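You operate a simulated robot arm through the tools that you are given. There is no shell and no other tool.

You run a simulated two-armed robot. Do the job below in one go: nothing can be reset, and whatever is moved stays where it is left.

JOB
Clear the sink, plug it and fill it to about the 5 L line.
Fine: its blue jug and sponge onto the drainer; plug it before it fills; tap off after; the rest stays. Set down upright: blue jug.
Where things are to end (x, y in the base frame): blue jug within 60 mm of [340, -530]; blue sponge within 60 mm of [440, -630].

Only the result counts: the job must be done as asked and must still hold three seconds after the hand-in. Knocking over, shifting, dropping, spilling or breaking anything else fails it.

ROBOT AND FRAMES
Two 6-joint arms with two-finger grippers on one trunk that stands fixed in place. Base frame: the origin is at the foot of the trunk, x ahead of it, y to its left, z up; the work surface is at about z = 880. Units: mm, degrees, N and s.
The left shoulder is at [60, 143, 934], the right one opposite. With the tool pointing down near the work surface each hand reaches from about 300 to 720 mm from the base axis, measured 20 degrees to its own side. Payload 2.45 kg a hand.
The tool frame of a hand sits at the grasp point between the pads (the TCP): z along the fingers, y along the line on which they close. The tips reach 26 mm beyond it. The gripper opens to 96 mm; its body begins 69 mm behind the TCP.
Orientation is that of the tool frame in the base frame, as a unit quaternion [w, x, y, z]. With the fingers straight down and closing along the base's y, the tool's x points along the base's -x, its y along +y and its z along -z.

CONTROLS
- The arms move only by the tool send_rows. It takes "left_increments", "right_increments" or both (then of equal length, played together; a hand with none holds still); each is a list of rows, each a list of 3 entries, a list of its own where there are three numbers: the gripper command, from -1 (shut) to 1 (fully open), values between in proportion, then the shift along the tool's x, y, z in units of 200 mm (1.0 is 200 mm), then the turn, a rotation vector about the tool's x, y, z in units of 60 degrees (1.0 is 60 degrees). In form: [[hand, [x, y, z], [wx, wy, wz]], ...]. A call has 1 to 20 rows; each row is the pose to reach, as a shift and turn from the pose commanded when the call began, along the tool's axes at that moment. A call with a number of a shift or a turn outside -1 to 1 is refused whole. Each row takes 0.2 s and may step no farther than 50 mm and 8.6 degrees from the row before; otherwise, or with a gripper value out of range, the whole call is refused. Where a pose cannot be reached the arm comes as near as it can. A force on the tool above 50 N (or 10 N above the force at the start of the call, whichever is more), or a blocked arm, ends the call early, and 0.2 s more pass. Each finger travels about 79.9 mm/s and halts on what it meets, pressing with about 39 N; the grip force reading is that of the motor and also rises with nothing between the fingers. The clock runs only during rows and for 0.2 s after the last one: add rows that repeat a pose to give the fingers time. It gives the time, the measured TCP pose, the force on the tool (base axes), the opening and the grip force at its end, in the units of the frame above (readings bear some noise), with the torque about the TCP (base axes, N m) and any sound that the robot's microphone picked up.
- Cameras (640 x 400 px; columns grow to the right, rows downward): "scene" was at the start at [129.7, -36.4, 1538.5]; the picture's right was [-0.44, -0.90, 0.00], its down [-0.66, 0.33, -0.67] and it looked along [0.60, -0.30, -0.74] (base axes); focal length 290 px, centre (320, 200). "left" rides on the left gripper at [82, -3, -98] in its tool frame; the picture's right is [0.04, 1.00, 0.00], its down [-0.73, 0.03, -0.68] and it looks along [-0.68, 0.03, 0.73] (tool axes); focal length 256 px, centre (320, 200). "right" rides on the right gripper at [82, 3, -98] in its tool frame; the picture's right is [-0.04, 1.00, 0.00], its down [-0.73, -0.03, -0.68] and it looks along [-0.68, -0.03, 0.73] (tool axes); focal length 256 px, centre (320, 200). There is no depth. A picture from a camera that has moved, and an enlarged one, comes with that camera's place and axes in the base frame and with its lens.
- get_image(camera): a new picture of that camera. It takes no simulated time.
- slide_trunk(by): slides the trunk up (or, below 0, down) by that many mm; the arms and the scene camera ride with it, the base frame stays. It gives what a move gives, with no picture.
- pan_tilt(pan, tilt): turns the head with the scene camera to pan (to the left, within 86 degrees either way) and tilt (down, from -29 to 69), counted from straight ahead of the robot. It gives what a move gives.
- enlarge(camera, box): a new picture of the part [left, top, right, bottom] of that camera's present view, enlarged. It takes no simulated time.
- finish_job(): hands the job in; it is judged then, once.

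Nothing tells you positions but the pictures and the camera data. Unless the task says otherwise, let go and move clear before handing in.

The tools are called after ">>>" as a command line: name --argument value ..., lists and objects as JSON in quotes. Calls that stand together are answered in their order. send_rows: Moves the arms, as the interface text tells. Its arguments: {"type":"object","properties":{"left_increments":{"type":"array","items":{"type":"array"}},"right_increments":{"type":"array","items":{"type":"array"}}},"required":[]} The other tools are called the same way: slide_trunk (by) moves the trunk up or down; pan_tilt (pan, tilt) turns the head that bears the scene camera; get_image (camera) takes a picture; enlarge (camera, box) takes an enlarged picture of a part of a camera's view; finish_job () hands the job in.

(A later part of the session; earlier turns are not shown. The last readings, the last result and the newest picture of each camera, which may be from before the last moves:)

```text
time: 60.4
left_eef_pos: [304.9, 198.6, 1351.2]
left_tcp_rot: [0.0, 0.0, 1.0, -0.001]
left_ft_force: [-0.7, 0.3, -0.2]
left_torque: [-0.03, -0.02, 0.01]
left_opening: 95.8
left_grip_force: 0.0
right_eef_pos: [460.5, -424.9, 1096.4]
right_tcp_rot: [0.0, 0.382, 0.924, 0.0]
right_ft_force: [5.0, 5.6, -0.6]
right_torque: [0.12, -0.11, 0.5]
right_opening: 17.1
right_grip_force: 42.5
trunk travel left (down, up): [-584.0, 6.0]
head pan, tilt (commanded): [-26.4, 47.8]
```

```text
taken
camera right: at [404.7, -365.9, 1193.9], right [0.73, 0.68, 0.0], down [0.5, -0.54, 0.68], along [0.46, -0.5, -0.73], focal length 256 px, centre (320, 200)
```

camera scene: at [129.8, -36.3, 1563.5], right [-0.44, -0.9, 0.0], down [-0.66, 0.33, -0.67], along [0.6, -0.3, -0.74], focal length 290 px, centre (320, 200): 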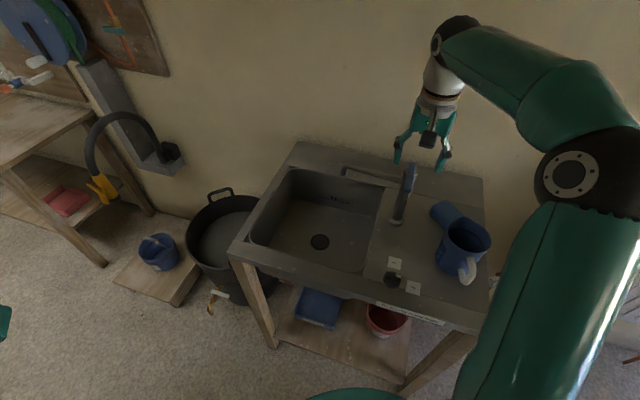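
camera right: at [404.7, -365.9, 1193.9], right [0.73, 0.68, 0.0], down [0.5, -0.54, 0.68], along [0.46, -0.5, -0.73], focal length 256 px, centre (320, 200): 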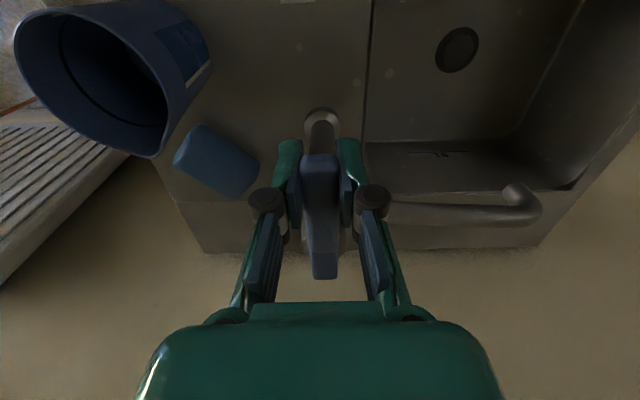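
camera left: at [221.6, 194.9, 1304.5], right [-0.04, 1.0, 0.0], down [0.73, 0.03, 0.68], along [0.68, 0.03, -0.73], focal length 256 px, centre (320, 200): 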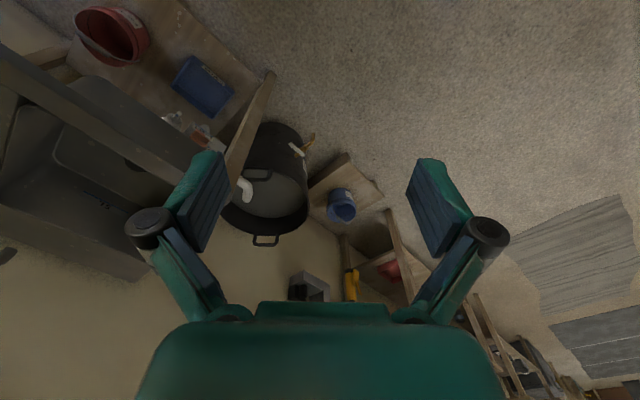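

The lever is gripped. I'm testing a gentle 6 mm lift.

>>> send_rows --right_increments '[[-1, [0, 0.005, -0.01], [0, 0, 0]], [-1, [0, 0.008, -0.02], [0, 0, 0]], [-1, [0, 0.008, -0.03], [0, 0, 0]]]'

>>> get_image --camera "right"

>>> enlarge --camera "scene" --box '[270, 120, 470, 260]'

```text
time: 61.2
left_eef_pos: [306.7, 196.6, 1349.4]
left_tcp_rot: [-0.001, 0.0, 1.0, 0.0]
left_ft_force: [0.4, -0.2, 0.0]
left_torque: [0.0, -0.02, 0.02]
left_opening: 96.2
left_grip_force: 0.0
right_eef_pos: [460.5, -425.3, 1098.6]
right_tcp_rot: [-0.004, 0.382, 0.924, 0.001]
right_ft_force: [-0.5, 6.5, -31.9]
right_torque: [0.12, 0.2, 0.25]
right_opening: 17.8
right_grip_force: 43.9
trunk travel left (down, up): [-584.0, 6.0]
head pan, tilt (commanded): [-26.4, 47.8]
```

```text
taken
camera right: at [406.0, -366.3, 1197.1], right [0.73, 0.68, 0.0], down [0.5, -0.54, 0.67], along [0.45, -0.5, -0.74], focal length 256 px, centre (320, 200)
```

right: 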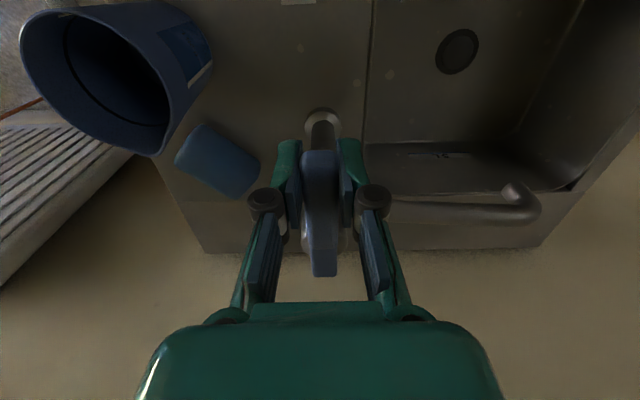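

```text
2.86 times, centred on (370, 190) of scene
camera zoom: at [133.0, -37.6, 1562.8], right [-0.44, -0.9, 0.0], down [-0.66, 0.33, -0.67], along [0.6, -0.3, -0.74], focal length 828 px, centre (177, 229)
```

zoom: 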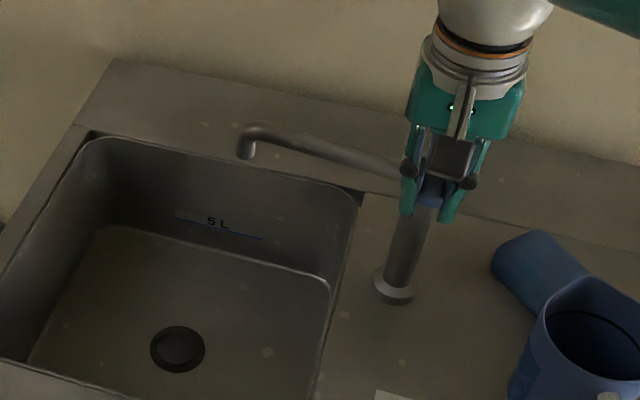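

Lifting is stiff (32 N for 2 mm), so the lever does not lift and more likely swings about the stem. I'm going back to neutral and then testing a small sideways push.

>>> send_rows --right_increments '[[-1, [0, 0, 0.015], [0, 0, 0]], [-1, [0, 0, 0.03], [0, 0, 0]], [-1, [0, 0, 0.03], [0, 0, 0]]]'

```text
time: 62.0
left_eef_pos: [303.5, 199.5, 1352.0]
left_tcp_rot: [0.0, 0.0, 1.0, -0.001]
left_ft_force: [-0.3, 1.1, 0.0]
left_torque: [0.02, -0.01, -0.01]
left_opening: 95.9
left_grip_force: 0.1
right_eef_pos: [461.9, -425.2, 1098.7]
right_tcp_rot: [0.003, 0.383, 0.924, 0.0]
right_ft_force: [3.6, 3.7, 6.1]
right_torque: [0.79, 0.68, 0.3]
right_opening: 17.6
right_grip_force: 42.7
trunk travel left (down, up): [-584.0, 6.0]
head pan, tilt (commanded): [-26.4, 47.8]
```

>>> send_rows --right_increments '[[-1, [0, 0.015, 0], [0, 0, 0]], [-1, [0, 0.03, 0], [0, 0, 0]], [-1, [0, 0.04, 0], [0, 0, 0]]]'

>>> get_image --camera "right"

```text
time: 62.8
left_eef_pos: [300.9, 197.2, 1352.4]
left_tcp_rot: [0.002, 0.0, 1.0, 0.001]
left_ft_force: [-0.6, 0.8, 1.6]
left_torque: [0.0, 0.01, -0.03]
left_opening: 95.9
left_grip_force: 0.0
right_eef_pos: [461.0, -425.3, 1099.2]
right_tcp_rot: [0.002, 0.384, 0.923, -0.001]
right_ft_force: [-13.5, -23.2, 18.2]
right_torque: [-0.36, 0.17, -0.86]
right_opening: 17.4
right_grip_force: 42.8
trunk travel left (down, up): [-584.0, 6.0]
head pan, tilt (commanded): [-26.4, 47.8]
```

```text
taken
camera right: at [405.6, -364.6, 1196.4], right [0.74, 0.68, 0.0], down [0.49, -0.54, 0.68], along [0.46, -0.5, -0.73], focal length 256 px, centre (320, 200)
```

right: 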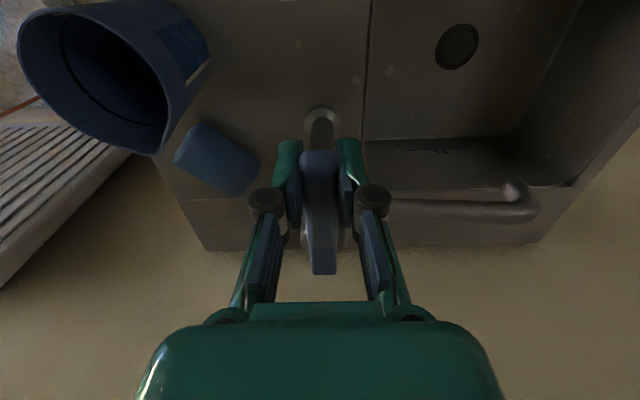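

The +u direction is rigid. I'm trying the opposite side.

>>> send_rows --right_increments '[[-1, [0, -0.02, 0], [0, 0, 0]], [-1, [0, -0.04, 0], [0, 0, 0]], [-1, [0, -0.06, 0], [0, 0, 0]], [-1, [0, -0.08, 0], [0, 0, 0]]]'

>>> get_image --camera "right"

```text
time: 63.8
left_eef_pos: [305.0, 200.0, 1349.6]
left_tcp_rot: [-0.001, 0.0, 1.0, -0.002]
left_ft_force: [0.6, -0.1, 0.0]
left_torque: [0.0, 0.04, 0.03]
left_opening: 95.8
left_grip_force: 0.0
right_eef_pos: [456.9, -428.5, 1097.6]
right_tcp_rot: [0.002, 0.381, 0.925, 0.002]
right_ft_force: [18.8, 8.3, 24.2]
right_torque: [-0.02, -0.5, 1.22]
right_opening: 18.6
right_grip_force: 43.9
trunk travel left (down, up): [-584.0, 6.0]
head pan, tilt (commanded): [-26.4, 47.8]
```

```text
taken
camera right: at [400.8, -368.9, 1195.1], right [0.73, 0.68, 0.0], down [0.5, -0.54, 0.68], along [0.47, -0.5, -0.73], focal length 256 px, centre (320, 200)
```

right: 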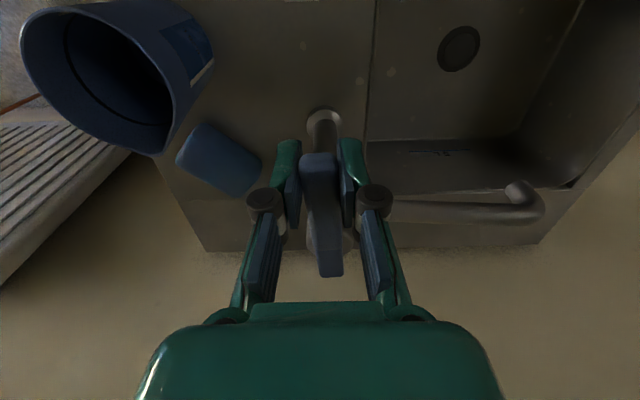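

That way the lever swings: it turned about 4° toward the drainer side (−u), so it rotates on a vertical axis. I'm following its arc to about 20° and watching for water.

>>> send_rows --right_increments '[[-1, [0, -0.01, -0.012], [0, 0, -0.09]], [-1, [-0.003, -0.042, -0.012], [0, 0, -0.167]], [-1, [-0.011, -0.082, -0.012], [0, 0, -0.267]]]'

>>> get_image --camera "right"

>>> enlarge --camera "scene" --box '[240, 120, 480, 280]'

```text
time: 64.6
left_eef_pos: [305.4, 199.4, 1349.8]
left_tcp_rot: [-0.001, -0.001, 1.0, -0.002]
left_ft_force: [0.0, 0.2, -0.1]
left_torque: [0.01, -0.03, -0.02]
left_opening: 96.0
left_grip_force: 0.1
right_eef_pos: [445.8, -443.5, 1098.0]
right_tcp_rot: [-0.001, 0.249, 0.969, -0.001]
right_ft_force: [13.7, 7.2, 2.6]
right_torque: [-0.29, -1.04, 1.0]
right_opening: 17.6
right_grip_force: 43.4
trunk travel left (down, up): [-584.0, 6.0]
head pan, tilt (commanded): [-26.4, 47.8]
```

```text
taken
camera right: at [377.0, -401.2, 1195.3], right [0.52, 0.86, 0.0], down [0.63, -0.38, 0.68], along [0.58, -0.35, -0.74], focal length 256 px, centre (320, 200)
```

right: 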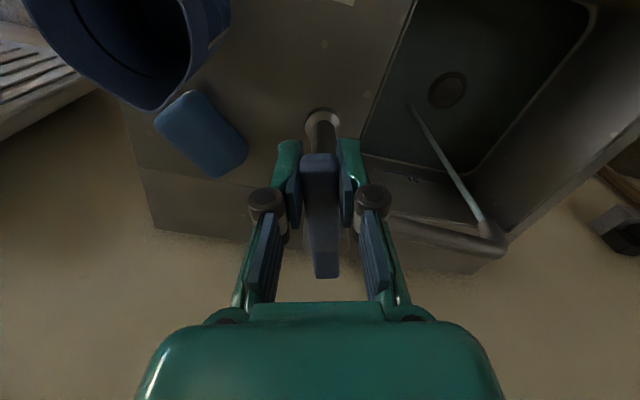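

```text
2.50 times, centred on (360, 200) of scene
camera zoom: at [132.3, -34.8, 1563.1], right [-0.44, -0.9, 0.0], down [-0.66, 0.33, -0.67], along [0.6, -0.3, -0.74], focal length 725 px, centre (220, 200)
```

zoom: 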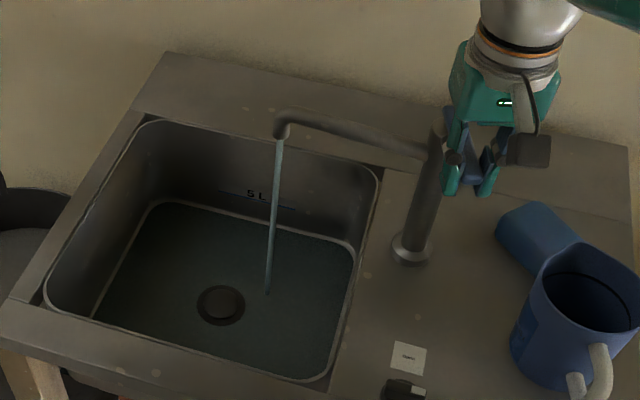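

Water is running into the basin at about 18° of lever. I'm holding here briefly and then measuring how fast the level rises.

>>> send_rows --right_increments '[[-1, [0, 0, 0], [0, 0, 0]], [-1, [0, 0, 0], [0, 0, 0]], [-1, [0, 0, 0], [0, 0, 0]], [-1, [0, 0, 0], [0, 0, 0]], [-1, [0, 0, 0], [0, 0, 0]]]'

>>> enlarge --camera "scene" --box '[240, 120, 480, 280]'

>>> enlarge --camera "scene" --box '[300, 170, 380, 230]'

```text
time: 65.8
left_eef_pos: [305.9, 199.5, 1348.9]
left_tcp_rot: [0.0, -0.001, 1.0, -0.001]
left_ft_force: [0.3, 0.2, 0.6]
left_torque: [0.01, -0.02, 0.0]
left_opening: 96.0
left_grip_force: 0.0
right_eef_pos: [446.4, -442.7, 1097.9]
right_tcp_rot: [-0.003, 0.249, 0.968, 0.0]
right_ft_force: [10.7, 11.9, -11.4]
right_torque: [-0.02, -0.36, 1.2]
right_opening: 17.7
right_grip_force: 43.4
trunk travel left (down, up): [-584.0, 6.0]
head pan, tilt (commanded): [-26.4, 47.8]
```

```text
2.50 times, centred on (360, 200) of scene
camera zoom: at [133.0, -35.0, 1563.2], right [-0.44, -0.9, 0.0], down [-0.67, 0.33, -0.67], along [0.6, -0.3, -0.74], focal length 725 px, centre (220, 200)
```

zoom: 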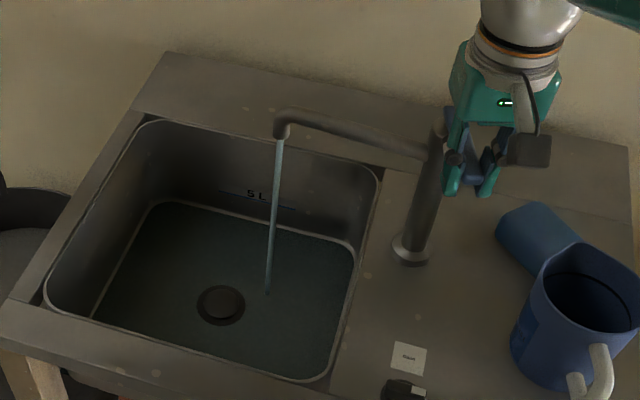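

```text
6.67 times, centred on (340, 200) of scene
camera zoom: at [133.0, -35.0, 1563.2], right [-0.44, -0.9, 0.0], down [-0.67, 0.33, -0.67], along [0.6, -0.3, -0.74], focal length 1933 px, centre (187, 200)
```

zoom: 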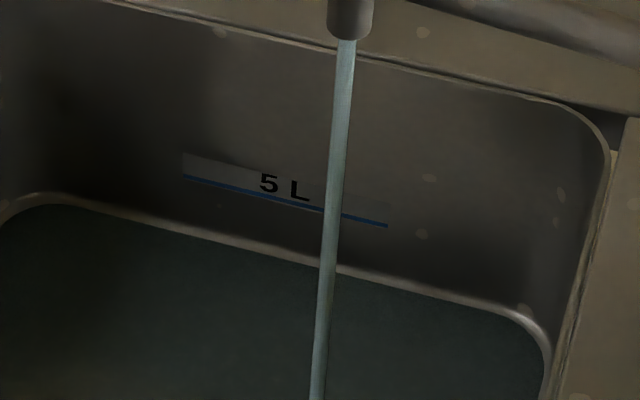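

>>> send_rows --right_increments '[[-1, [0, 0, 0], [0, 0, 0]], [-1, [0, 0, 0], [0, 0, 0]], [-1, [0, 0, 0], [0, 0, 0]], [-1, [0, 0, 0], [0, 0, 0]], [-1, [0, 0, 0], [0, 0, 0]], [-1, [0, 0, 0], [0, 0, 0]], [-1, [0, 0, 0], [0, 0, 0]], [-1, [0, 0, 0], [0, 0, 0]], [-1, [0, 0, 0], [0, 0, 0]], [-1, [0, 0, 0], [0, 0, 0]], [-1, [0, 0, 0], [0, 0, 0]], [-1, [0, 0, 0], [0, 0, 0]], [-1, [0, 0, 0], [0, 0, 0]], [-1, [0, 0, 0], [0, 0, 0]], [-1, [0, 0, 0], [0, 0, 0]], [-1, [0, 0, 0], [0, 0, 0]], [-1, [0, 0, 0], [0, 0, 0]], [-1, [0, 0, 0], [0, 0, 0]], [-1, [0, 0, 0], [0, 0, 0]], [-1, [0, 0, 0], [0, 0, 0]]]'

>>> enlarge --camera "scene" --box '[240, 120, 480, 280]'

>>> enlarge --camera "scene" --box '[300, 170, 380, 230]'

```text
time: 70.0
left_eef_pos: [306.1, 199.2, 1350.0]
left_tcp_rot: [0.0, 0.0, 1.0, -0.001]
left_ft_force: [-0.7, -0.6, 0.5]
left_torque: [-0.02, 0.0, -0.02]
left_opening: 96.1
left_grip_force: 0.1
right_eef_pos: [445.8, -443.9, 1097.8]
right_tcp_rot: [-0.003, 0.25, 0.968, 0.0]
right_ft_force: [3.6, 13.0, -20.2]
right_torque: [0.16, 0.06, 1.0]
right_opening: 18.1
right_grip_force: 43.5
trunk travel left (down, up): [-584.0, 6.0]
head pan, tilt (commanded): [-26.4, 47.8]
```

```text
2.50 times, centred on (360, 200) of scene
camera zoom: at [132.5, -35.6, 1563.3], right [-0.44, -0.9, 0.0], down [-0.66, 0.33, -0.67], along [0.6, -0.3, -0.74], focal length 725 px, centre (220, 200)
```

zoom: 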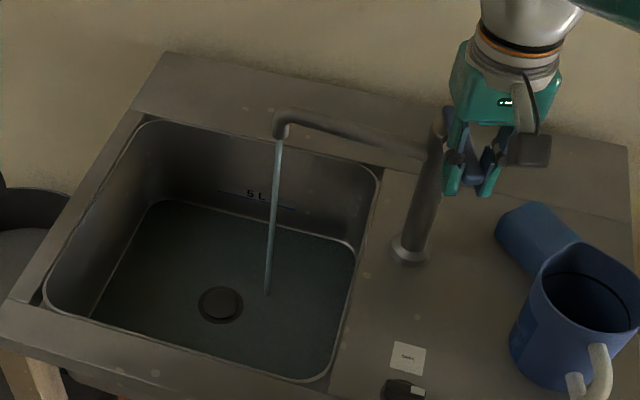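

```text
6.67 times, centred on (340, 200) of scene
camera zoom: at [132.5, -35.6, 1563.3], right [-0.44, -0.9, 0.0], down [-0.66, 0.33, -0.67], along [0.6, -0.3, -0.74], focal length 1933 px, centre (187, 200)
```

zoom: 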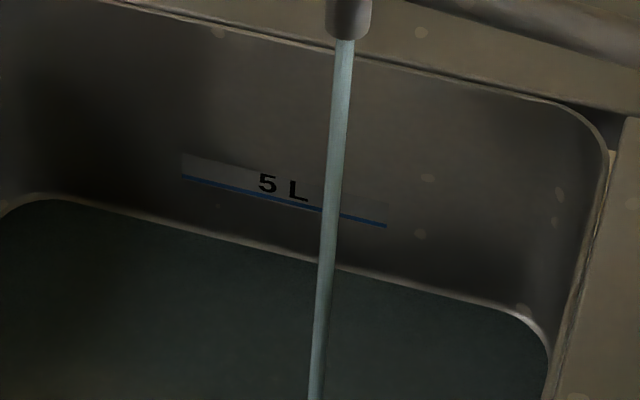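

The level is rising slowly, so I'm opening the lever further along its arc to about 36° for a better flow.

>>> send_rows --right_increments '[[-1, [-0.002, -0.0435, 0.008], [0, 0, -0.108]], [-1, [-0.0075, -0.084, 0.008], [0, 0, -0.208]], [-1, [-0.018, -0.1235, 0.008], [0, 0, -0.308]], [-1, [-0.018, -0.1235, 0.008], [0, 0, -0.308]]]'

>>> get_image --camera "right"

>>> enlarge --camera "scene" --box '[240, 120, 480, 280]'

```text
time: 71.0
left_eef_pos: [306.7, 200.0, 1350.1]
left_tcp_rot: [-0.001, -0.001, 1.0, -0.001]
left_ft_force: [0.0, -0.5, 0.4]
left_torque: [0.05, -0.01, 0.01]
left_opening: 96.1
left_grip_force: 0.2
right_eef_pos: [438.2, -466.3, 1096.4]
right_tcp_rot: [0.002, 0.091, 0.996, 0.0]
right_ft_force: [16.0, 11.6, 1.7]
right_torque: [0.14, -0.35, 1.12]
right_opening: 18.0
right_grip_force: 43.4
trunk travel left (down, up): [-584.0, 6.0]
head pan, tilt (commanded): [-26.4, 47.8]
```

```text
taken
camera right: at [358.9, -448.6, 1195.2], right [0.22, 0.98, 0.0], down [0.71, -0.16, 0.68], along [0.66, -0.15, -0.73], focal length 256 px, centre (320, 200)
```

right: 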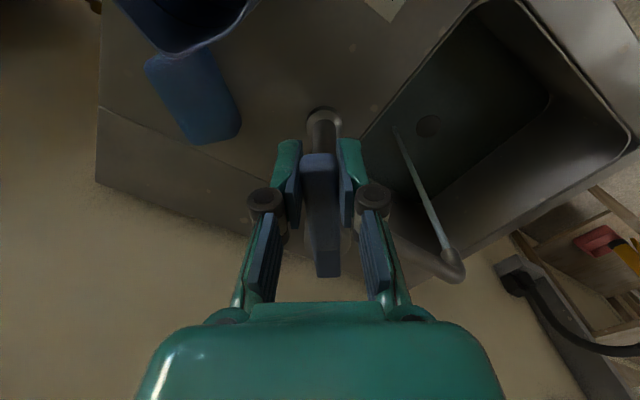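

```text
2.50 times, centred on (360, 200) of scene
camera zoom: at [133.1, -34.0, 1563.4], right [-0.44, -0.9, 0.0], down [-0.67, 0.33, -0.67], along [0.6, -0.3, -0.74], focal length 725 px, centre (220, 200)
```

zoom: 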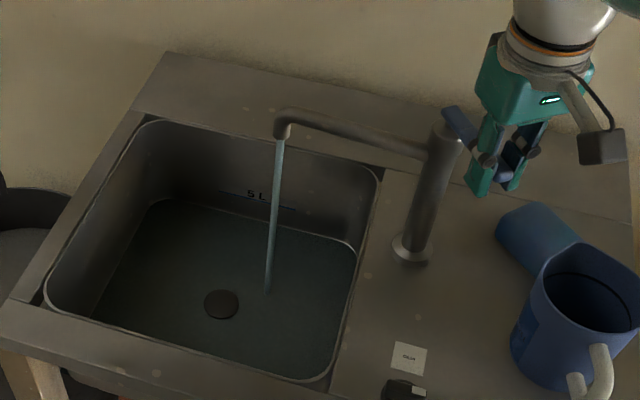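

>>> send_rows --right_increments '[[-1, [0, 0, 0], [0, 0, 0]], [-1, [0, 0, 0], [0, 0, 0]], [-1, [0, 0, 0], [0, 0, 0]], [-1, [0, 0, 0], [0, 0, 0]], [-1, [0, 0, 0], [0, 0, 0]], [-1, [0, 0, 0], [0, 0, 0]], [-1, [0, 0, 0], [0, 0, 0]], [-1, [0, 0, 0], [0, 0, 0]], [-1, [0, 0, 0], [0, 0, 0]], [-1, [0, 0, 0], [0, 0, 0]], [-1, [0, 0, 0], [0, 0, 0]], [-1, [0, 0, 0], [0, 0, 0]], [-1, [0, 0, 0], [0, 0, 0]], [-1, [0, 0, 0], [0, 0, 0]], [-1, [0, 0, 0], [0, 0, 0]], [-1, [0, 0, 0], [0, 0, 0]], [-1, [0, 0, 0], [0, 0, 0]], [-1, [0, 0, 0], [0, 0, 0]], [-1, [0, 0, 0], [0, 0, 0]], [-1, [0, 0, 0], [0, 0, 0]]]'

>>> enlarge --camera "scene" --box '[240, 120, 480, 280]'

>>> enlarge --camera "scene" --box '[300, 170, 380, 230]'

```text
time: 75.2
left_eef_pos: [307.6, 201.3, 1349.6]
left_tcp_rot: [-0.001, 0.0, 1.0, -0.002]
left_ft_force: [-0.4, -0.7, 0.3]
left_torque: [-0.02, 0.02, 0.0]
left_opening: 95.9
left_grip_force: 0.1
right_eef_pos: [439.3, -465.0, 1096.9]
right_tcp_rot: [0.001, 0.091, 0.996, -0.001]
right_ft_force: [23.1, 10.9, 18.0]
right_torque: [0.1, -0.35, 1.02]
right_opening: 17.4
right_grip_force: 42.9
trunk travel left (down, up): [-584.0, 6.0]
head pan, tilt (commanded): [-26.4, 47.8]
```

```text
2.50 times, centred on (360, 200) of scene
camera zoom: at [132.8, -33.1, 1563.3], right [-0.44, -0.9, 0.0], down [-0.66, 0.33, -0.67], along [0.6, -0.3, -0.74], focal length 725 px, centre (220, 200)
```

zoom: 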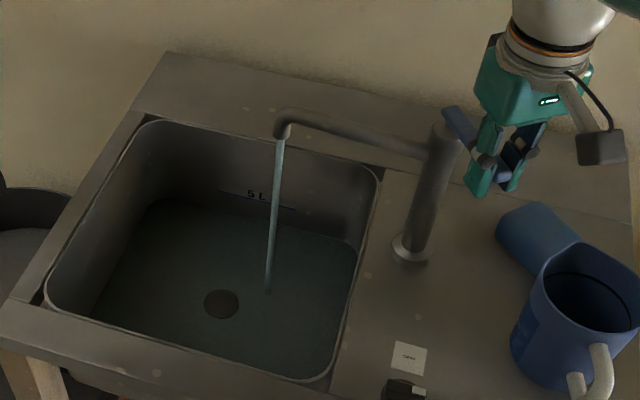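

```text
6.67 times, centred on (340, 200) of scene
camera zoom: at [132.8, -33.1, 1563.3], right [-0.44, -0.9, 0.0], down [-0.66, 0.33, -0.67], along [0.6, -0.3, -0.74], focal length 1933 px, centre (187, 200)
```

zoom: 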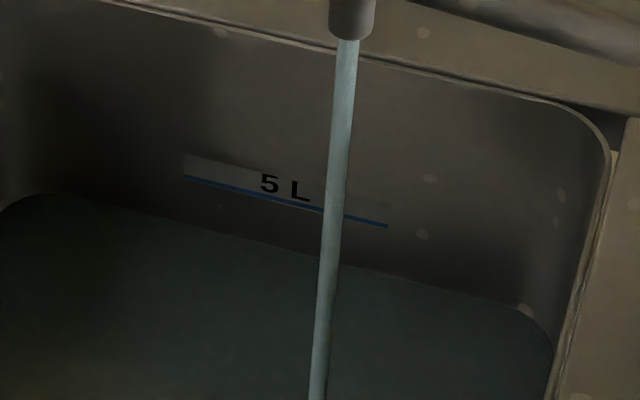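

The level is rising at the back wall, with the blue 5 L line still about 40 px above it in the zoomed view. I'm continuing to hold.

>>> send_rows --right_increments '[[-1, [0, 0.004, -0.008], [0, 0, 0]], [-1, [0, 0.004, -0.008], [0, 0, 0]], [-1, [0, 0.004, -0.008], [0, 0, 0]], [-1, [0, 0.004, -0.008], [0, 0, 0]], [-1, [0, 0.004, -0.008], [0, 0, 0]], [-1, [0, 0.004, -0.008], [0, 0, 0]], [-1, [0, 0.004, -0.008], [0, 0, 0]], [-1, [0, 0.004, -0.008], [0, 0, 0]], [-1, [0, 0.004, -0.008], [0, 0, 0]], [-1, [0, 0.004, -0.008], [0, 0, 0]], [-1, [0, 0.004, -0.008], [0, 0, 0]], [-1, [0, 0.004, -0.008], [0, 0, 0]], [-1, [0, 0.004, -0.008], [0, 0, 0]], [-1, [0, 0.004, -0.008], [0, 0, 0]], [-1, [0, 0.004, -0.008], [0, 0, 0]], [-1, [0, 0.004, -0.008], [0, 0, 0]], [-1, [0, 0.004, -0.008], [0, 0, 0]], [-1, [0, 0.004, -0.008], [0, 0, 0]], [-1, [0, 0.004, -0.008], [0, 0, 0]], [-1, [0, 0.004, -0.008], [0, 0, 0]]]'

>>> enlarge --camera "scene" --box '[300, 170, 380, 230]'

>>> enlarge --camera "right" --box '[380, 0, 640, 260]'

```text
time: 79.4
left_eef_pos: [307.7, 199.4, 1349.0]
left_tcp_rot: [-0.001, 0.0, 1.0, -0.001]
left_ft_force: [0.9, 0.8, -0.4]
left_torque: [0.01, 0.0, 0.02]
left_opening: 95.9
left_grip_force: 0.0
right_eef_pos: [438.4, -464.8, 1097.8]
right_tcp_rot: [-0.002, 0.092, 0.996, 0.0]
right_ft_force: [15.3, 12.3, -6.3]
right_torque: [0.13, -0.03, 1.07]
right_opening: 17.7
right_grip_force: 42.7
trunk travel left (down, up): [-584.0, 6.0]
head pan, tilt (commanded): [-26.4, 47.8]
```

```text
6.67 times, centred on (340, 200) of scene
camera zoom: at [133.7, -34.9, 1563.2], right [-0.44, -0.9, 0.0], down [-0.67, 0.33, -0.67], along [0.6, -0.3, -0.74], focal length 1933 px, centre (187, 200)
```

zoom: 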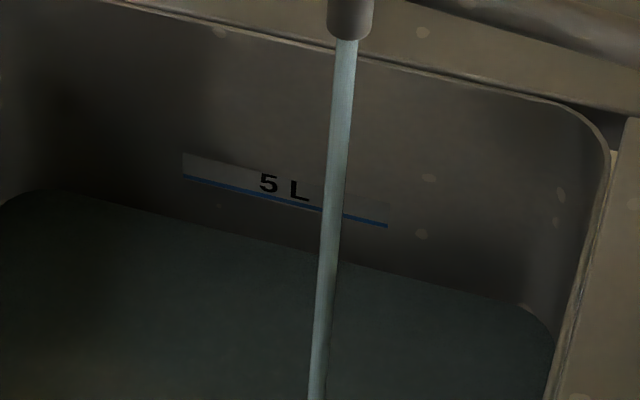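

```text
1.54 times, centred on (510, 130) of right
camera zoom: at [358.9, -447.3, 1195.2], right [0.22, 0.98, 0.0], down [0.72, -0.16, 0.68], along [0.66, -0.15, -0.74], focal length 394 px, centre (28, 308)
```

zoom: 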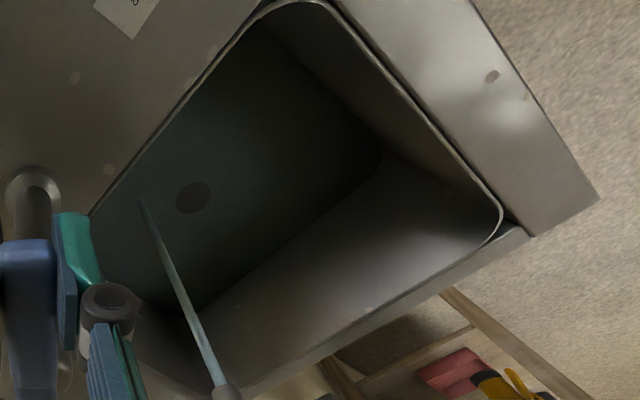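

The rise is slow (roughly 0.06 L/s), so I'm swinging the lever further open to about 58°.

>>> send_rows --right_increments '[[-1, [-0.001, -0.026, 0.0], [0, 0, -0.067]], [-1, [-0.002, -0.053, 0.0], [0, 0, -0.133]], [-1, [-0.007, -0.08, 0.0], [0, 0, -0.2]], [-1, [-0.0115, -0.1055, 0.0], [0, 0, -0.267]], [-1, [-0.018, -0.129, 0.0], [0, 0, -0.325]], [-1, [-0.0255, -0.1505, 0.0], [0, 0, -0.383]], [-1, [-0.0255, -0.1505, 0.0], [0, 0, -0.383]]]'

>>> get_image --camera "right"

>>> enlarge --camera "scene" --box '[240, 120, 480, 280]'

>>> enlarge --camera "scene" --box '[300, 170, 380, 230]'

```text
time: 81.0
left_eef_pos: [308.2, 200.5, 1348.6]
left_tcp_rot: [-0.001, -0.002, 1.0, -0.001]
left_ft_force: [-0.3, -0.8, -0.5]
left_torque: [0.0, -0.03, -0.02]
left_opening: 95.7
left_grip_force: 0.2
right_eef_pos: [439.5, -495.7, 1096.9]
right_tcp_rot: [-0.003, -0.11, 0.994, 0.001]
right_ft_force: [15.4, 19.2, -13.4]
right_torque: [-0.01, 0.26, 1.06]
right_opening: 17.6
right_grip_force: 43.0
trunk travel left (down, up): [-584.0, 6.0]
head pan, tilt (commanded): [-26.4, 47.8]
```

```text
taken
camera right: at [359.1, -510.2, 1195.3], right [-0.18, 0.98, 0.0], down [0.72, 0.13, 0.68], along [0.67, 0.12, -0.74], focal length 256 px, centre (320, 200)
```

right: 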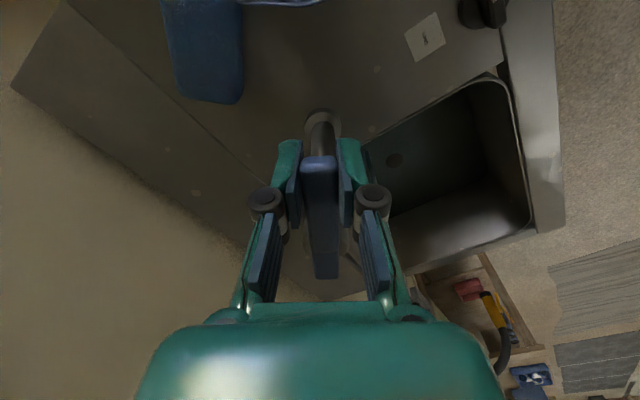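

```text
2.50 times, centred on (360, 200) of scene
camera zoom: at [134.4, -34.2, 1563.1], right [-0.44, -0.9, 0.0], down [-0.67, 0.33, -0.67], along [0.6, -0.3, -0.74], focal length 725 px, centre (220, 200)
```

zoom: 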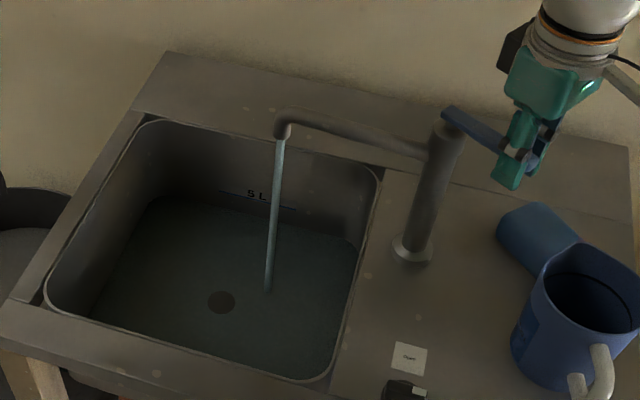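

```text
6.67 times, centred on (340, 200) of scene
camera zoom: at [134.4, -34.2, 1563.1], right [-0.44, -0.9, 0.0], down [-0.67, 0.33, -0.67], along [0.6, -0.3, -0.74], focal length 1933 px, centre (187, 200)
```

zoom: 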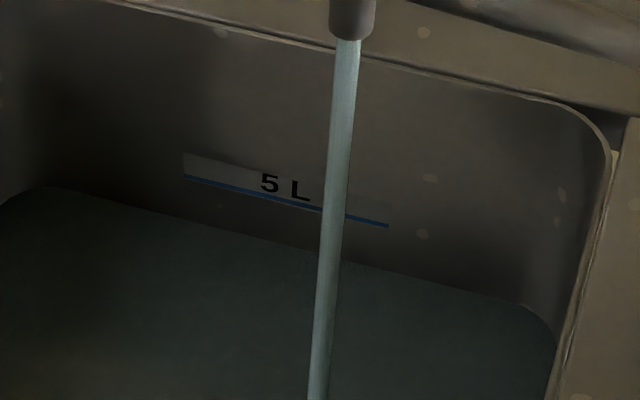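

>>> send_rows --right_increments '[[-1, [0, 0.003, 0.005], [0, 0, 0]], [-1, [0, 0.003, 0.005], [0, 0, 0]], [-1, [0, 0.003, 0.005], [0, 0, 0]], [-1, [0, 0.003, 0.005], [0, 0, 0]], [-1, [0, 0.003, 0.005], [0, 0, 0]], [-1, [0, 0.003, 0.005], [0, 0, 0]], [-1, [0, 0.003, 0.005], [0, 0, 0]], [-1, [0, 0.003, 0.005], [0, 0, 0]], [-1, [0, 0.003, 0.005], [0, 0, 0]], [-1, [0, 0.003, 0.005], [0, 0, 0]], [-1, [0, 0.003, 0.005], [0, 0, 0]], [-1, [0, 0.003, 0.005], [0, 0, 0]], [-1, [0, 0.003, 0.005], [0, 0, 0]], [-1, [0, 0.003, 0.005], [0, 0, 0]], [-1, [0, 0.003, 0.005], [0, 0, 0]], [-1, [0, 0.003, 0.005], [0, 0, 0]], [-1, [0, 0.003, 0.005], [0, 0, 0]], [-1, [0, 0.003, 0.005], [0, 0, 0]], [-1, [0, 0.003, 0.005], [0, 0, 0]], [-1, [0, 0.003, 0.005], [0, 0, 0]]]'

>>> enlarge --camera "scene" --box '[300, 170, 380, 230]'

```text
time: 85.2
left_eef_pos: [305.9, 199.8, 1348.3]
left_tcp_rot: [-0.001, 0.0, 1.0, -0.001]
left_ft_force: [0.4, -0.4, -0.1]
left_torque: [-0.02, -0.03, 0.01]
left_opening: 95.7
left_grip_force: 0.2
right_eef_pos: [438.9, -495.5, 1096.6]
right_tcp_rot: [0.0, -0.108, 0.994, 0.001]
right_ft_force: [17.1, 15.2, -0.1]
right_torque: [0.25, -0.21, 0.83]
right_opening: 17.5
right_grip_force: 43.1
trunk travel left (down, up): [-584.0, 6.0]
head pan, tilt (commanded): [-26.4, 47.8]
```

```text
6.67 times, centred on (340, 200) of scene
camera zoom: at [133.3, -33.6, 1563.3], right [-0.44, -0.9, 0.0], down [-0.67, 0.33, -0.67], along [0.6, -0.3, -0.74], focal length 1933 px, centre (187, 200)
```

zoom: 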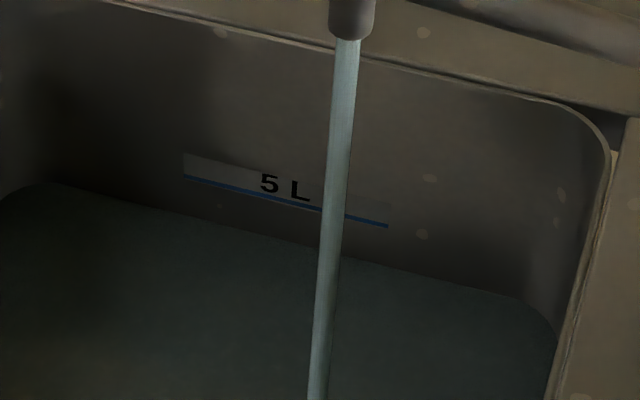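

>>> send_rows --right_increments '[[-1, [0, 0, 0], [0, 0, 0]], [-1, [0, 0, 0], [0, 0, 0]], [-1, [0, 0, 0], [0, 0, 0]], [-1, [0, 0, 0], [0, 0, 0]], [-1, [0, 0, 0], [0, 0, 0]], [-1, [0, 0, 0], [0, 0, 0]], [-1, [0, 0, 0], [0, 0, 0]], [-1, [0, 0, 0], [0, 0, 0]], [-1, [0, 0, 0], [0, 0, 0]], [-1, [0, 0, 0], [0, 0, 0]], [-1, [0, 0, 0], [0, 0, 0]], [-1, [0, 0, 0], [0, 0, 0]], [-1, [0, 0, 0], [0, 0, 0]], [-1, [0, 0, 0], [0, 0, 0]], [-1, [0, 0, 0], [0, 0, 0]], [-1, [0, 0, 0], [0, 0, 0]], [-1, [0, 0, 0], [0, 0, 0]], [-1, [0, 0, 0], [0, 0, 0]], [-1, [0, 0, 0], [0, 0, 0]], [-1, [0, 0, 0], [0, 0, 0]]]'

>>> send_rows --right_increments '[[-1, [0, 0, 0], [0, 0, 0]], [-1, [0, 0, 0], [0, 0, 0]], [-1, [0, 0, 0], [0, 0, 0]], [-1, [0, 0, 0], [0, 0, 0]], [-1, [0, 0, 0], [0, 0, 0]], [-1, [0, 0, 0], [0, 0, 0]], [-1, [0, 0, 0], [0, 0, 0]], [-1, [0, 0, 0], [0, 0, 0]], [-1, [0, 0, 0], [0, 0, 0]], [-1, [0, 0, 0], [0, 0, 0]], [-1, [0, 0, 0], [0, 0, 0]], [-1, [0, 0, 0], [0, 0, 0]], [-1, [0, 0, 0], [0, 0, 0]], [-1, [0, 0, 0], [0, 0, 0]], [-1, [0, 0, 0], [0, 0, 0]], [-1, [0, 0, 0], [0, 0, 0]], [-1, [0, 0, 0], [0, 0, 0]], [-1, [0, 0, 0], [0, 0, 0]], [-1, [0, 0, 0], [0, 0, 0]], [-1, [0, 0, 0], [0, 0, 0]]]'

>>> enlarge --camera "scene" --box '[300, 170, 380, 230]'

>>> enlarge --camera "scene" --box '[240, 120, 480, 280]'

```text
time: 89.4
left_eef_pos: [305.9, 200.4, 1351.0]
left_tcp_rot: [-0.001, 0.001, 1.0, -0.001]
left_ft_force: [0.5, 0.7, -0.5]
left_torque: [-0.01, 0.0, -0.01]
left_opening: 96.1
left_grip_force: 0.0
right_eef_pos: [438.1, -494.3, 1097.4]
right_tcp_rot: [0.0, -0.108, 0.994, 0.0]
right_ft_force: [14.5, 16.3, 0.0]
right_torque: [0.17, -0.14, 0.83]
right_opening: 17.6
right_grip_force: 43.2
trunk travel left (down, up): [-584.0, 6.0]
head pan, tilt (commanded): [-26.4, 47.8]
```

```text
time: 93.6
left_eef_pos: [306.6, 200.5, 1350.5]
left_tcp_rot: [-0.001, 0.0, 1.0, -0.001]
left_ft_force: [1.0, 0.3, 0.5]
left_torque: [-0.02, 0.02, 0.01]
left_opening: 96.2
left_grip_force: 0.0
right_eef_pos: [438.6, -494.6, 1096.7]
right_tcp_rot: [-0.001, -0.109, 0.994, 0.002]
right_ft_force: [13.2, 14.6, -2.0]
right_torque: [0.21, -0.1, 0.86]
right_opening: 17.1
right_grip_force: 42.7
trunk travel left (down, up): [-584.0, 6.0]
head pan, tilt (commanded): [-26.4, 47.8]
```

```text
6.67 times, centred on (340, 200) of scene
camera zoom: at [132.7, -33.8, 1563.3], right [-0.44, -0.9, 0.0], down [-0.66, 0.33, -0.67], along [0.6, -0.3, -0.74], focal length 1933 px, centre (187, 200)
```

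zoom: 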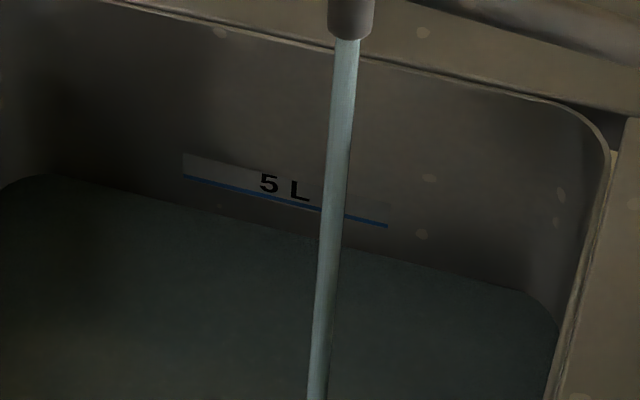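

```text
2.50 times, centred on (360, 200) of scene
camera zoom: at [132.7, -33.8, 1563.3], right [-0.44, -0.9, 0.0], down [-0.66, 0.33, -0.67], along [0.6, -0.3, -0.74], focal length 725 px, centre (220, 200)
```

zoom: 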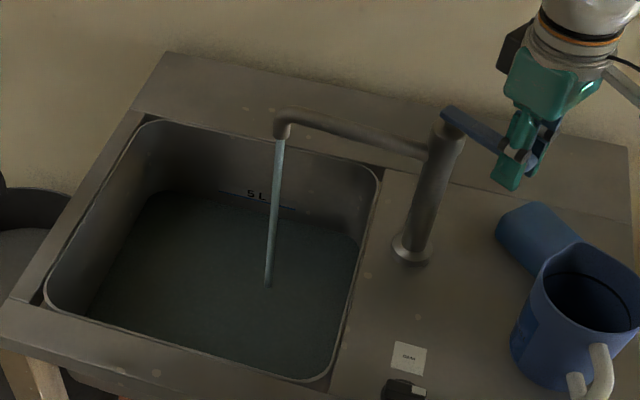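

The gap to the 5 L line is about 30 px and closing at about 1.3 px/s, so roughly 22 s remain. I'm continuing to hold.

>>> send_rows --right_increments '[[-1, [0, 0, 0], [0, 0, 0]], [-1, [0, 0, 0], [0, 0, 0]], [-1, [0, 0, 0], [0, 0, 0]], [-1, [0, 0, 0], [0, 0, 0]], [-1, [0, 0, 0], [0, 0, 0]], [-1, [0, 0, 0], [0, 0, 0]], [-1, [0, 0, 0], [0, 0, 0]], [-1, [0, 0, 0], [0, 0, 0]], [-1, [0, 0, 0], [0, 0, 0]], [-1, [0, 0, 0], [0, 0, 0]], [-1, [0, 0, 0], [0, 0, 0]], [-1, [0, 0, 0], [0, 0, 0]], [-1, [0, 0, 0], [0, 0, 0]], [-1, [0, 0, 0], [0, 0, 0]], [-1, [0, 0, 0], [0, 0, 0]], [-1, [0, 0, 0], [0, 0, 0]], [-1, [0, 0, 0], [0, 0, 0]], [-1, [0, 0, 0], [0, 0, 0]], [-1, [0, 0, 0], [0, 0, 0]], [-1, [0, 0, 0], [0, 0, 0]]]'

>>> send_rows --right_increments '[[-1, [0, 0, 0], [0, 0, 0]], [-1, [0, 0, 0], [0, 0, 0]], [-1, [0, 0, 0], [0, 0, 0]], [-1, [0, 0, 0], [0, 0, 0]], [-1, [0, 0, 0], [0, 0, 0]], [-1, [0, 0, 0], [0, 0, 0]], [-1, [0, 0, 0], [0, 0, 0]], [-1, [0, 0, 0], [0, 0, 0]], [-1, [0, 0, 0], [0, 0, 0]], [-1, [0, 0, 0], [0, 0, 0]], [-1, [0, 0, 0], [0, 0, 0]], [-1, [0, 0, 0], [0, 0, 0]], [-1, [0, 0, 0], [0, 0, 0]], [-1, [0, 0, 0], [0, 0, 0]], [-1, [0, 0, 0], [0, 0, 0]], [-1, [0, 0, 0], [0, 0, 0]], [-1, [0, 0, 0], [0, 0, 0]], [-1, [0, 0, 0], [0, 0, 0]], [-1, [0, 0, 0], [0, 0, 0]], [-1, [0, 0, 0], [0, 0, 0]]]'

>>> enlarge --camera "scene" --box '[300, 170, 380, 230]'

```text
time: 97.8
left_eef_pos: [306.4, 200.2, 1351.4]
left_tcp_rot: [-0.001, 0.0, 1.0, 0.0]
left_ft_force: [0.6, 0.1, -0.4]
left_torque: [0.01, -0.01, 0.01]
left_opening: 96.0
left_grip_force: 0.1
right_eef_pos: [438.2, -493.8, 1098.2]
right_tcp_rot: [-0.001, -0.108, 0.994, 0.0]
right_ft_force: [11.3, 14.0, -3.6]
right_torque: [0.2, -0.1, 0.87]
right_opening: 17.6
right_grip_force: 42.6
trunk travel left (down, up): [-584.0, 6.0]
head pan, tilt (commanded): [-26.4, 47.8]
```

```text
time: 102.0
left_eef_pos: [305.4, 199.9, 1350.5]
left_tcp_rot: [-0.001, 0.001, 1.0, -0.001]
left_ft_force: [-0.4, -0.1, 0.1]
left_torque: [-0.04, 0.03, -0.01]
left_opening: 95.9
left_grip_force: 0.2
right_eef_pos: [437.6, -495.1, 1099.3]
right_tcp_rot: [-0.002, -0.109, 0.994, 0.0]
right_ft_force: [10.1, 15.6, -4.5]
right_torque: [0.19, -0.1, 0.92]
right_opening: 17.5
right_grip_force: 42.9
trunk travel left (down, up): [-584.0, 6.0]
head pan, tilt (commanded): [-26.4, 47.8]
```

```text
6.67 times, centred on (340, 200) of scene
camera zoom: at [132.3, -34.0, 1563.3], right [-0.44, -0.9, 0.0], down [-0.66, 0.33, -0.67], along [0.6, -0.3, -0.74], focal length 1933 px, centre (187, 200)
```

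zoom: 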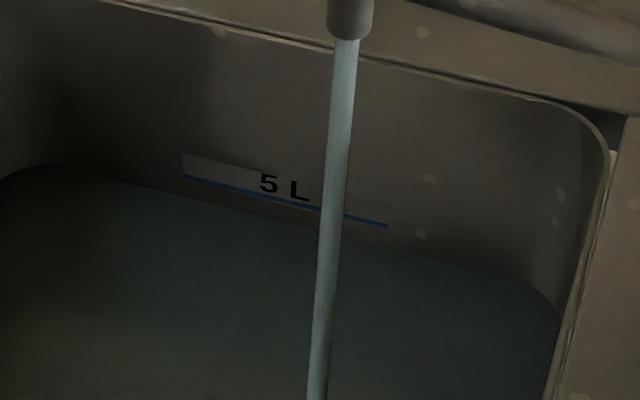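

The gap is now about 21 px. I'm holding for another 8 s.

>>> send_rows --right_increments '[[-1, [0, 0, 0], [0, 0, 0]], [-1, [0, 0, 0], [0, 0, 0]], [-1, [0, 0, 0], [0, 0, 0]], [-1, [0, 0, 0], [0, 0, 0]], [-1, [0, 0, 0], [0, 0, 0]], [-1, [0, 0, 0], [0, 0, 0]], [-1, [0, 0, 0], [0, 0, 0]], [-1, [0, 0, 0], [0, 0, 0]], [-1, [0, 0, 0], [0, 0, 0]], [-1, [0, 0, 0], [0, 0, 0]], [-1, [0, 0, 0], [0, 0, 0]], [-1, [0, 0, 0], [0, 0, 0]], [-1, [0, 0, 0], [0, 0, 0]], [-1, [0, 0, 0], [0, 0, 0]], [-1, [0, 0, 0], [0, 0, 0]], [-1, [0, 0, 0], [0, 0, 0]], [-1, [0, 0, 0], [0, 0, 0]], [-1, [0, 0, 0], [0, 0, 0]], [-1, [0, 0, 0], [0, 0, 0]], [-1, [0, 0, 0], [0, 0, 0]]]'

>>> send_rows --right_increments '[[-1, [0, 0, 0], [0, 0, 0]], [-1, [0, 0, 0], [0, 0, 0]], [-1, [0, 0, 0], [0, 0, 0]], [-1, [0, 0, 0], [0, 0, 0]], [-1, [0, 0, 0], [0, 0, 0]], [-1, [0, 0, 0], [0, 0, 0]], [-1, [0, 0, 0], [0, 0, 0]], [-1, [0, 0, 0], [0, 0, 0]], [-1, [0, 0, 0], [0, 0, 0]], [-1, [0, 0, 0], [0, 0, 0]], [-1, [0, 0, 0], [0, 0, 0]], [-1, [0, 0, 0], [0, 0, 0]], [-1, [0, 0, 0], [0, 0, 0]], [-1, [0, 0, 0], [0, 0, 0]], [-1, [0, 0, 0], [0, 0, 0]], [-1, [0, 0, 0], [0, 0, 0]], [-1, [0, 0, 0], [0, 0, 0]], [-1, [0, 0, 0], [0, 0, 0]], [-1, [0, 0, 0], [0, 0, 0]], [-1, [0, 0, 0], [0, 0, 0]]]'

>>> enlarge --camera "scene" --box '[300, 170, 380, 230]'

```text
time: 106.2
left_eef_pos: [306.5, 199.9, 1350.5]
left_tcp_rot: [-0.001, 0.0, 1.0, -0.001]
left_ft_force: [-0.4, 0.6, -0.6]
left_torque: [-0.03, -0.02, -0.01]
left_opening: 96.1
left_grip_force: 0.1
right_eef_pos: [437.4, -494.1, 1097.7]
right_tcp_rot: [-0.001, -0.109, 0.994, 0.0]
right_ft_force: [8.2, 15.0, -5.1]
right_torque: [0.19, -0.04, 0.93]
right_opening: 17.3
right_grip_force: 42.6
trunk travel left (down, up): [-584.0, 6.0]
head pan, tilt (commanded): [-26.4, 47.8]
```

```text
time: 110.4
left_eef_pos: [306.9, 200.3, 1349.9]
left_tcp_rot: [-0.001, 0.0, 1.0, -0.001]
left_ft_force: [0.1, 0.3, -0.2]
left_torque: [-0.01, -0.01, -0.02]
left_opening: 96.0
left_grip_force: 0.1
right_eef_pos: [437.7, -495.7, 1098.4]
right_tcp_rot: [-0.002, -0.109, 0.994, 0.0]
right_ft_force: [7.0, 14.2, -4.4]
right_torque: [0.16, -0.04, 0.96]
right_opening: 17.8
right_grip_force: 43.3
trunk travel left (down, up): [-584.0, 6.0]
head pan, tilt (commanded): [-26.4, 47.8]
```

```text
6.67 times, centred on (340, 200) of scene
camera zoom: at [131.9, -34.1, 1563.4], right [-0.44, -0.9, 0.0], down [-0.66, 0.33, -0.67], along [0.6, -0.3, -0.74], focal length 1933 px, centre (187, 200)
```

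zoom: 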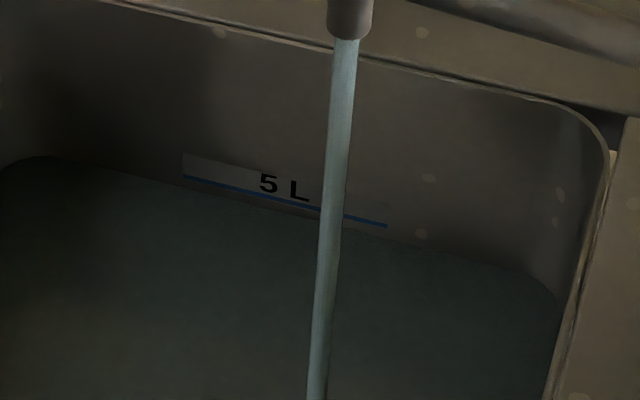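

The gap is about 11 px. One more 4 s hold, then I'll check again.

>>> send_rows --right_increments '[[-1, [0, 0, 0], [0, 0, 0]], [-1, [0, 0, 0], [0, 0, 0]], [-1, [0, 0, 0], [0, 0, 0]], [-1, [0, 0, 0], [0, 0, 0]], [-1, [0, 0, 0], [0, 0, 0]], [-1, [0, 0, 0], [0, 0, 0]], [-1, [0, 0, 0], [0, 0, 0]], [-1, [0, 0, 0], [0, 0, 0]], [-1, [0, 0, 0], [0, 0, 0]], [-1, [0, 0, 0], [0, 0, 0]], [-1, [0, 0, 0], [0, 0, 0]], [-1, [0, 0, 0], [0, 0, 0]], [-1, [0, 0, 0], [0, 0, 0]], [-1, [0, 0, 0], [0, 0, 0]], [-1, [0, 0, 0], [0, 0, 0]], [-1, [0, 0, 0], [0, 0, 0]], [-1, [0, 0, 0], [0, 0, 0]], [-1, [0, 0, 0], [0, 0, 0]], [-1, [0, 0, 0], [0, 0, 0]], [-1, [0, 0, 0], [0, 0, 0]]]'

>>> enlarge --camera "scene" --box '[315, 190, 355, 220]'

>>> enlarge --camera "scene" --box '[300, 170, 380, 230]'

```text
time: 114.6
left_eef_pos: [306.1, 200.0, 1350.2]
left_tcp_rot: [-0.001, 0.0, 1.0, -0.001]
left_ft_force: [-0.2, 0.1, -0.3]
left_torque: [0.04, 0.01, -0.06]
left_opening: 96.1
left_grip_force: 0.1
right_eef_pos: [436.9, -495.5, 1097.5]
right_tcp_rot: [0.0, -0.108, 0.994, 0.0]
right_ft_force: [7.3, 15.1, -4.9]
right_torque: [0.17, -0.03, 0.9]
right_opening: 17.5
right_grip_force: 42.9
trunk travel left (down, up): [-584.0, 6.0]
head pan, tilt (commanded): [-26.4, 47.8]
```

```text
13.33 times, centred on (335, 205) of scene
camera zoom: at [131.7, -34.1, 1563.4], right [-0.44, -0.9, 0.0], down [-0.66, 0.33, -0.67], along [0.6, -0.3, -0.74], focal length 3866 px, centre (120, 133)
```

zoom: 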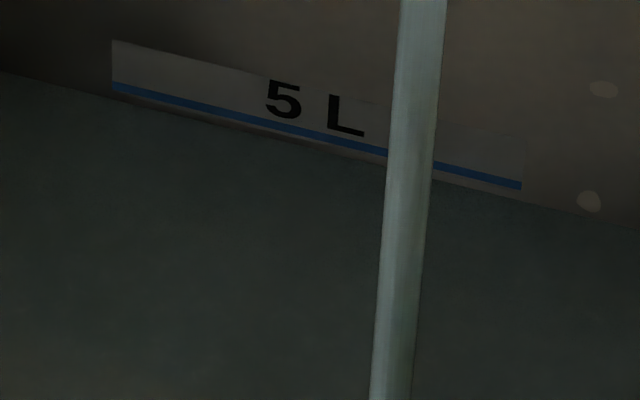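

```text
6.67 times, centred on (340, 200) of scene
camera zoom: at [131.7, -34.1, 1563.4], right [-0.44, -0.9, 0.0], down [-0.66, 0.33, -0.67], along [0.6, -0.3, -0.74], focal length 1933 px, centre (187, 200)
```

zoom: 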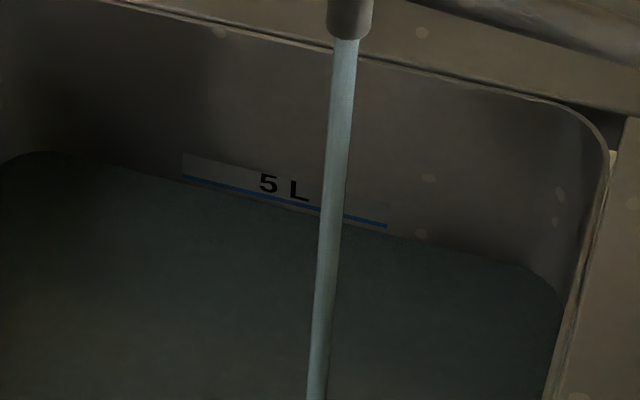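

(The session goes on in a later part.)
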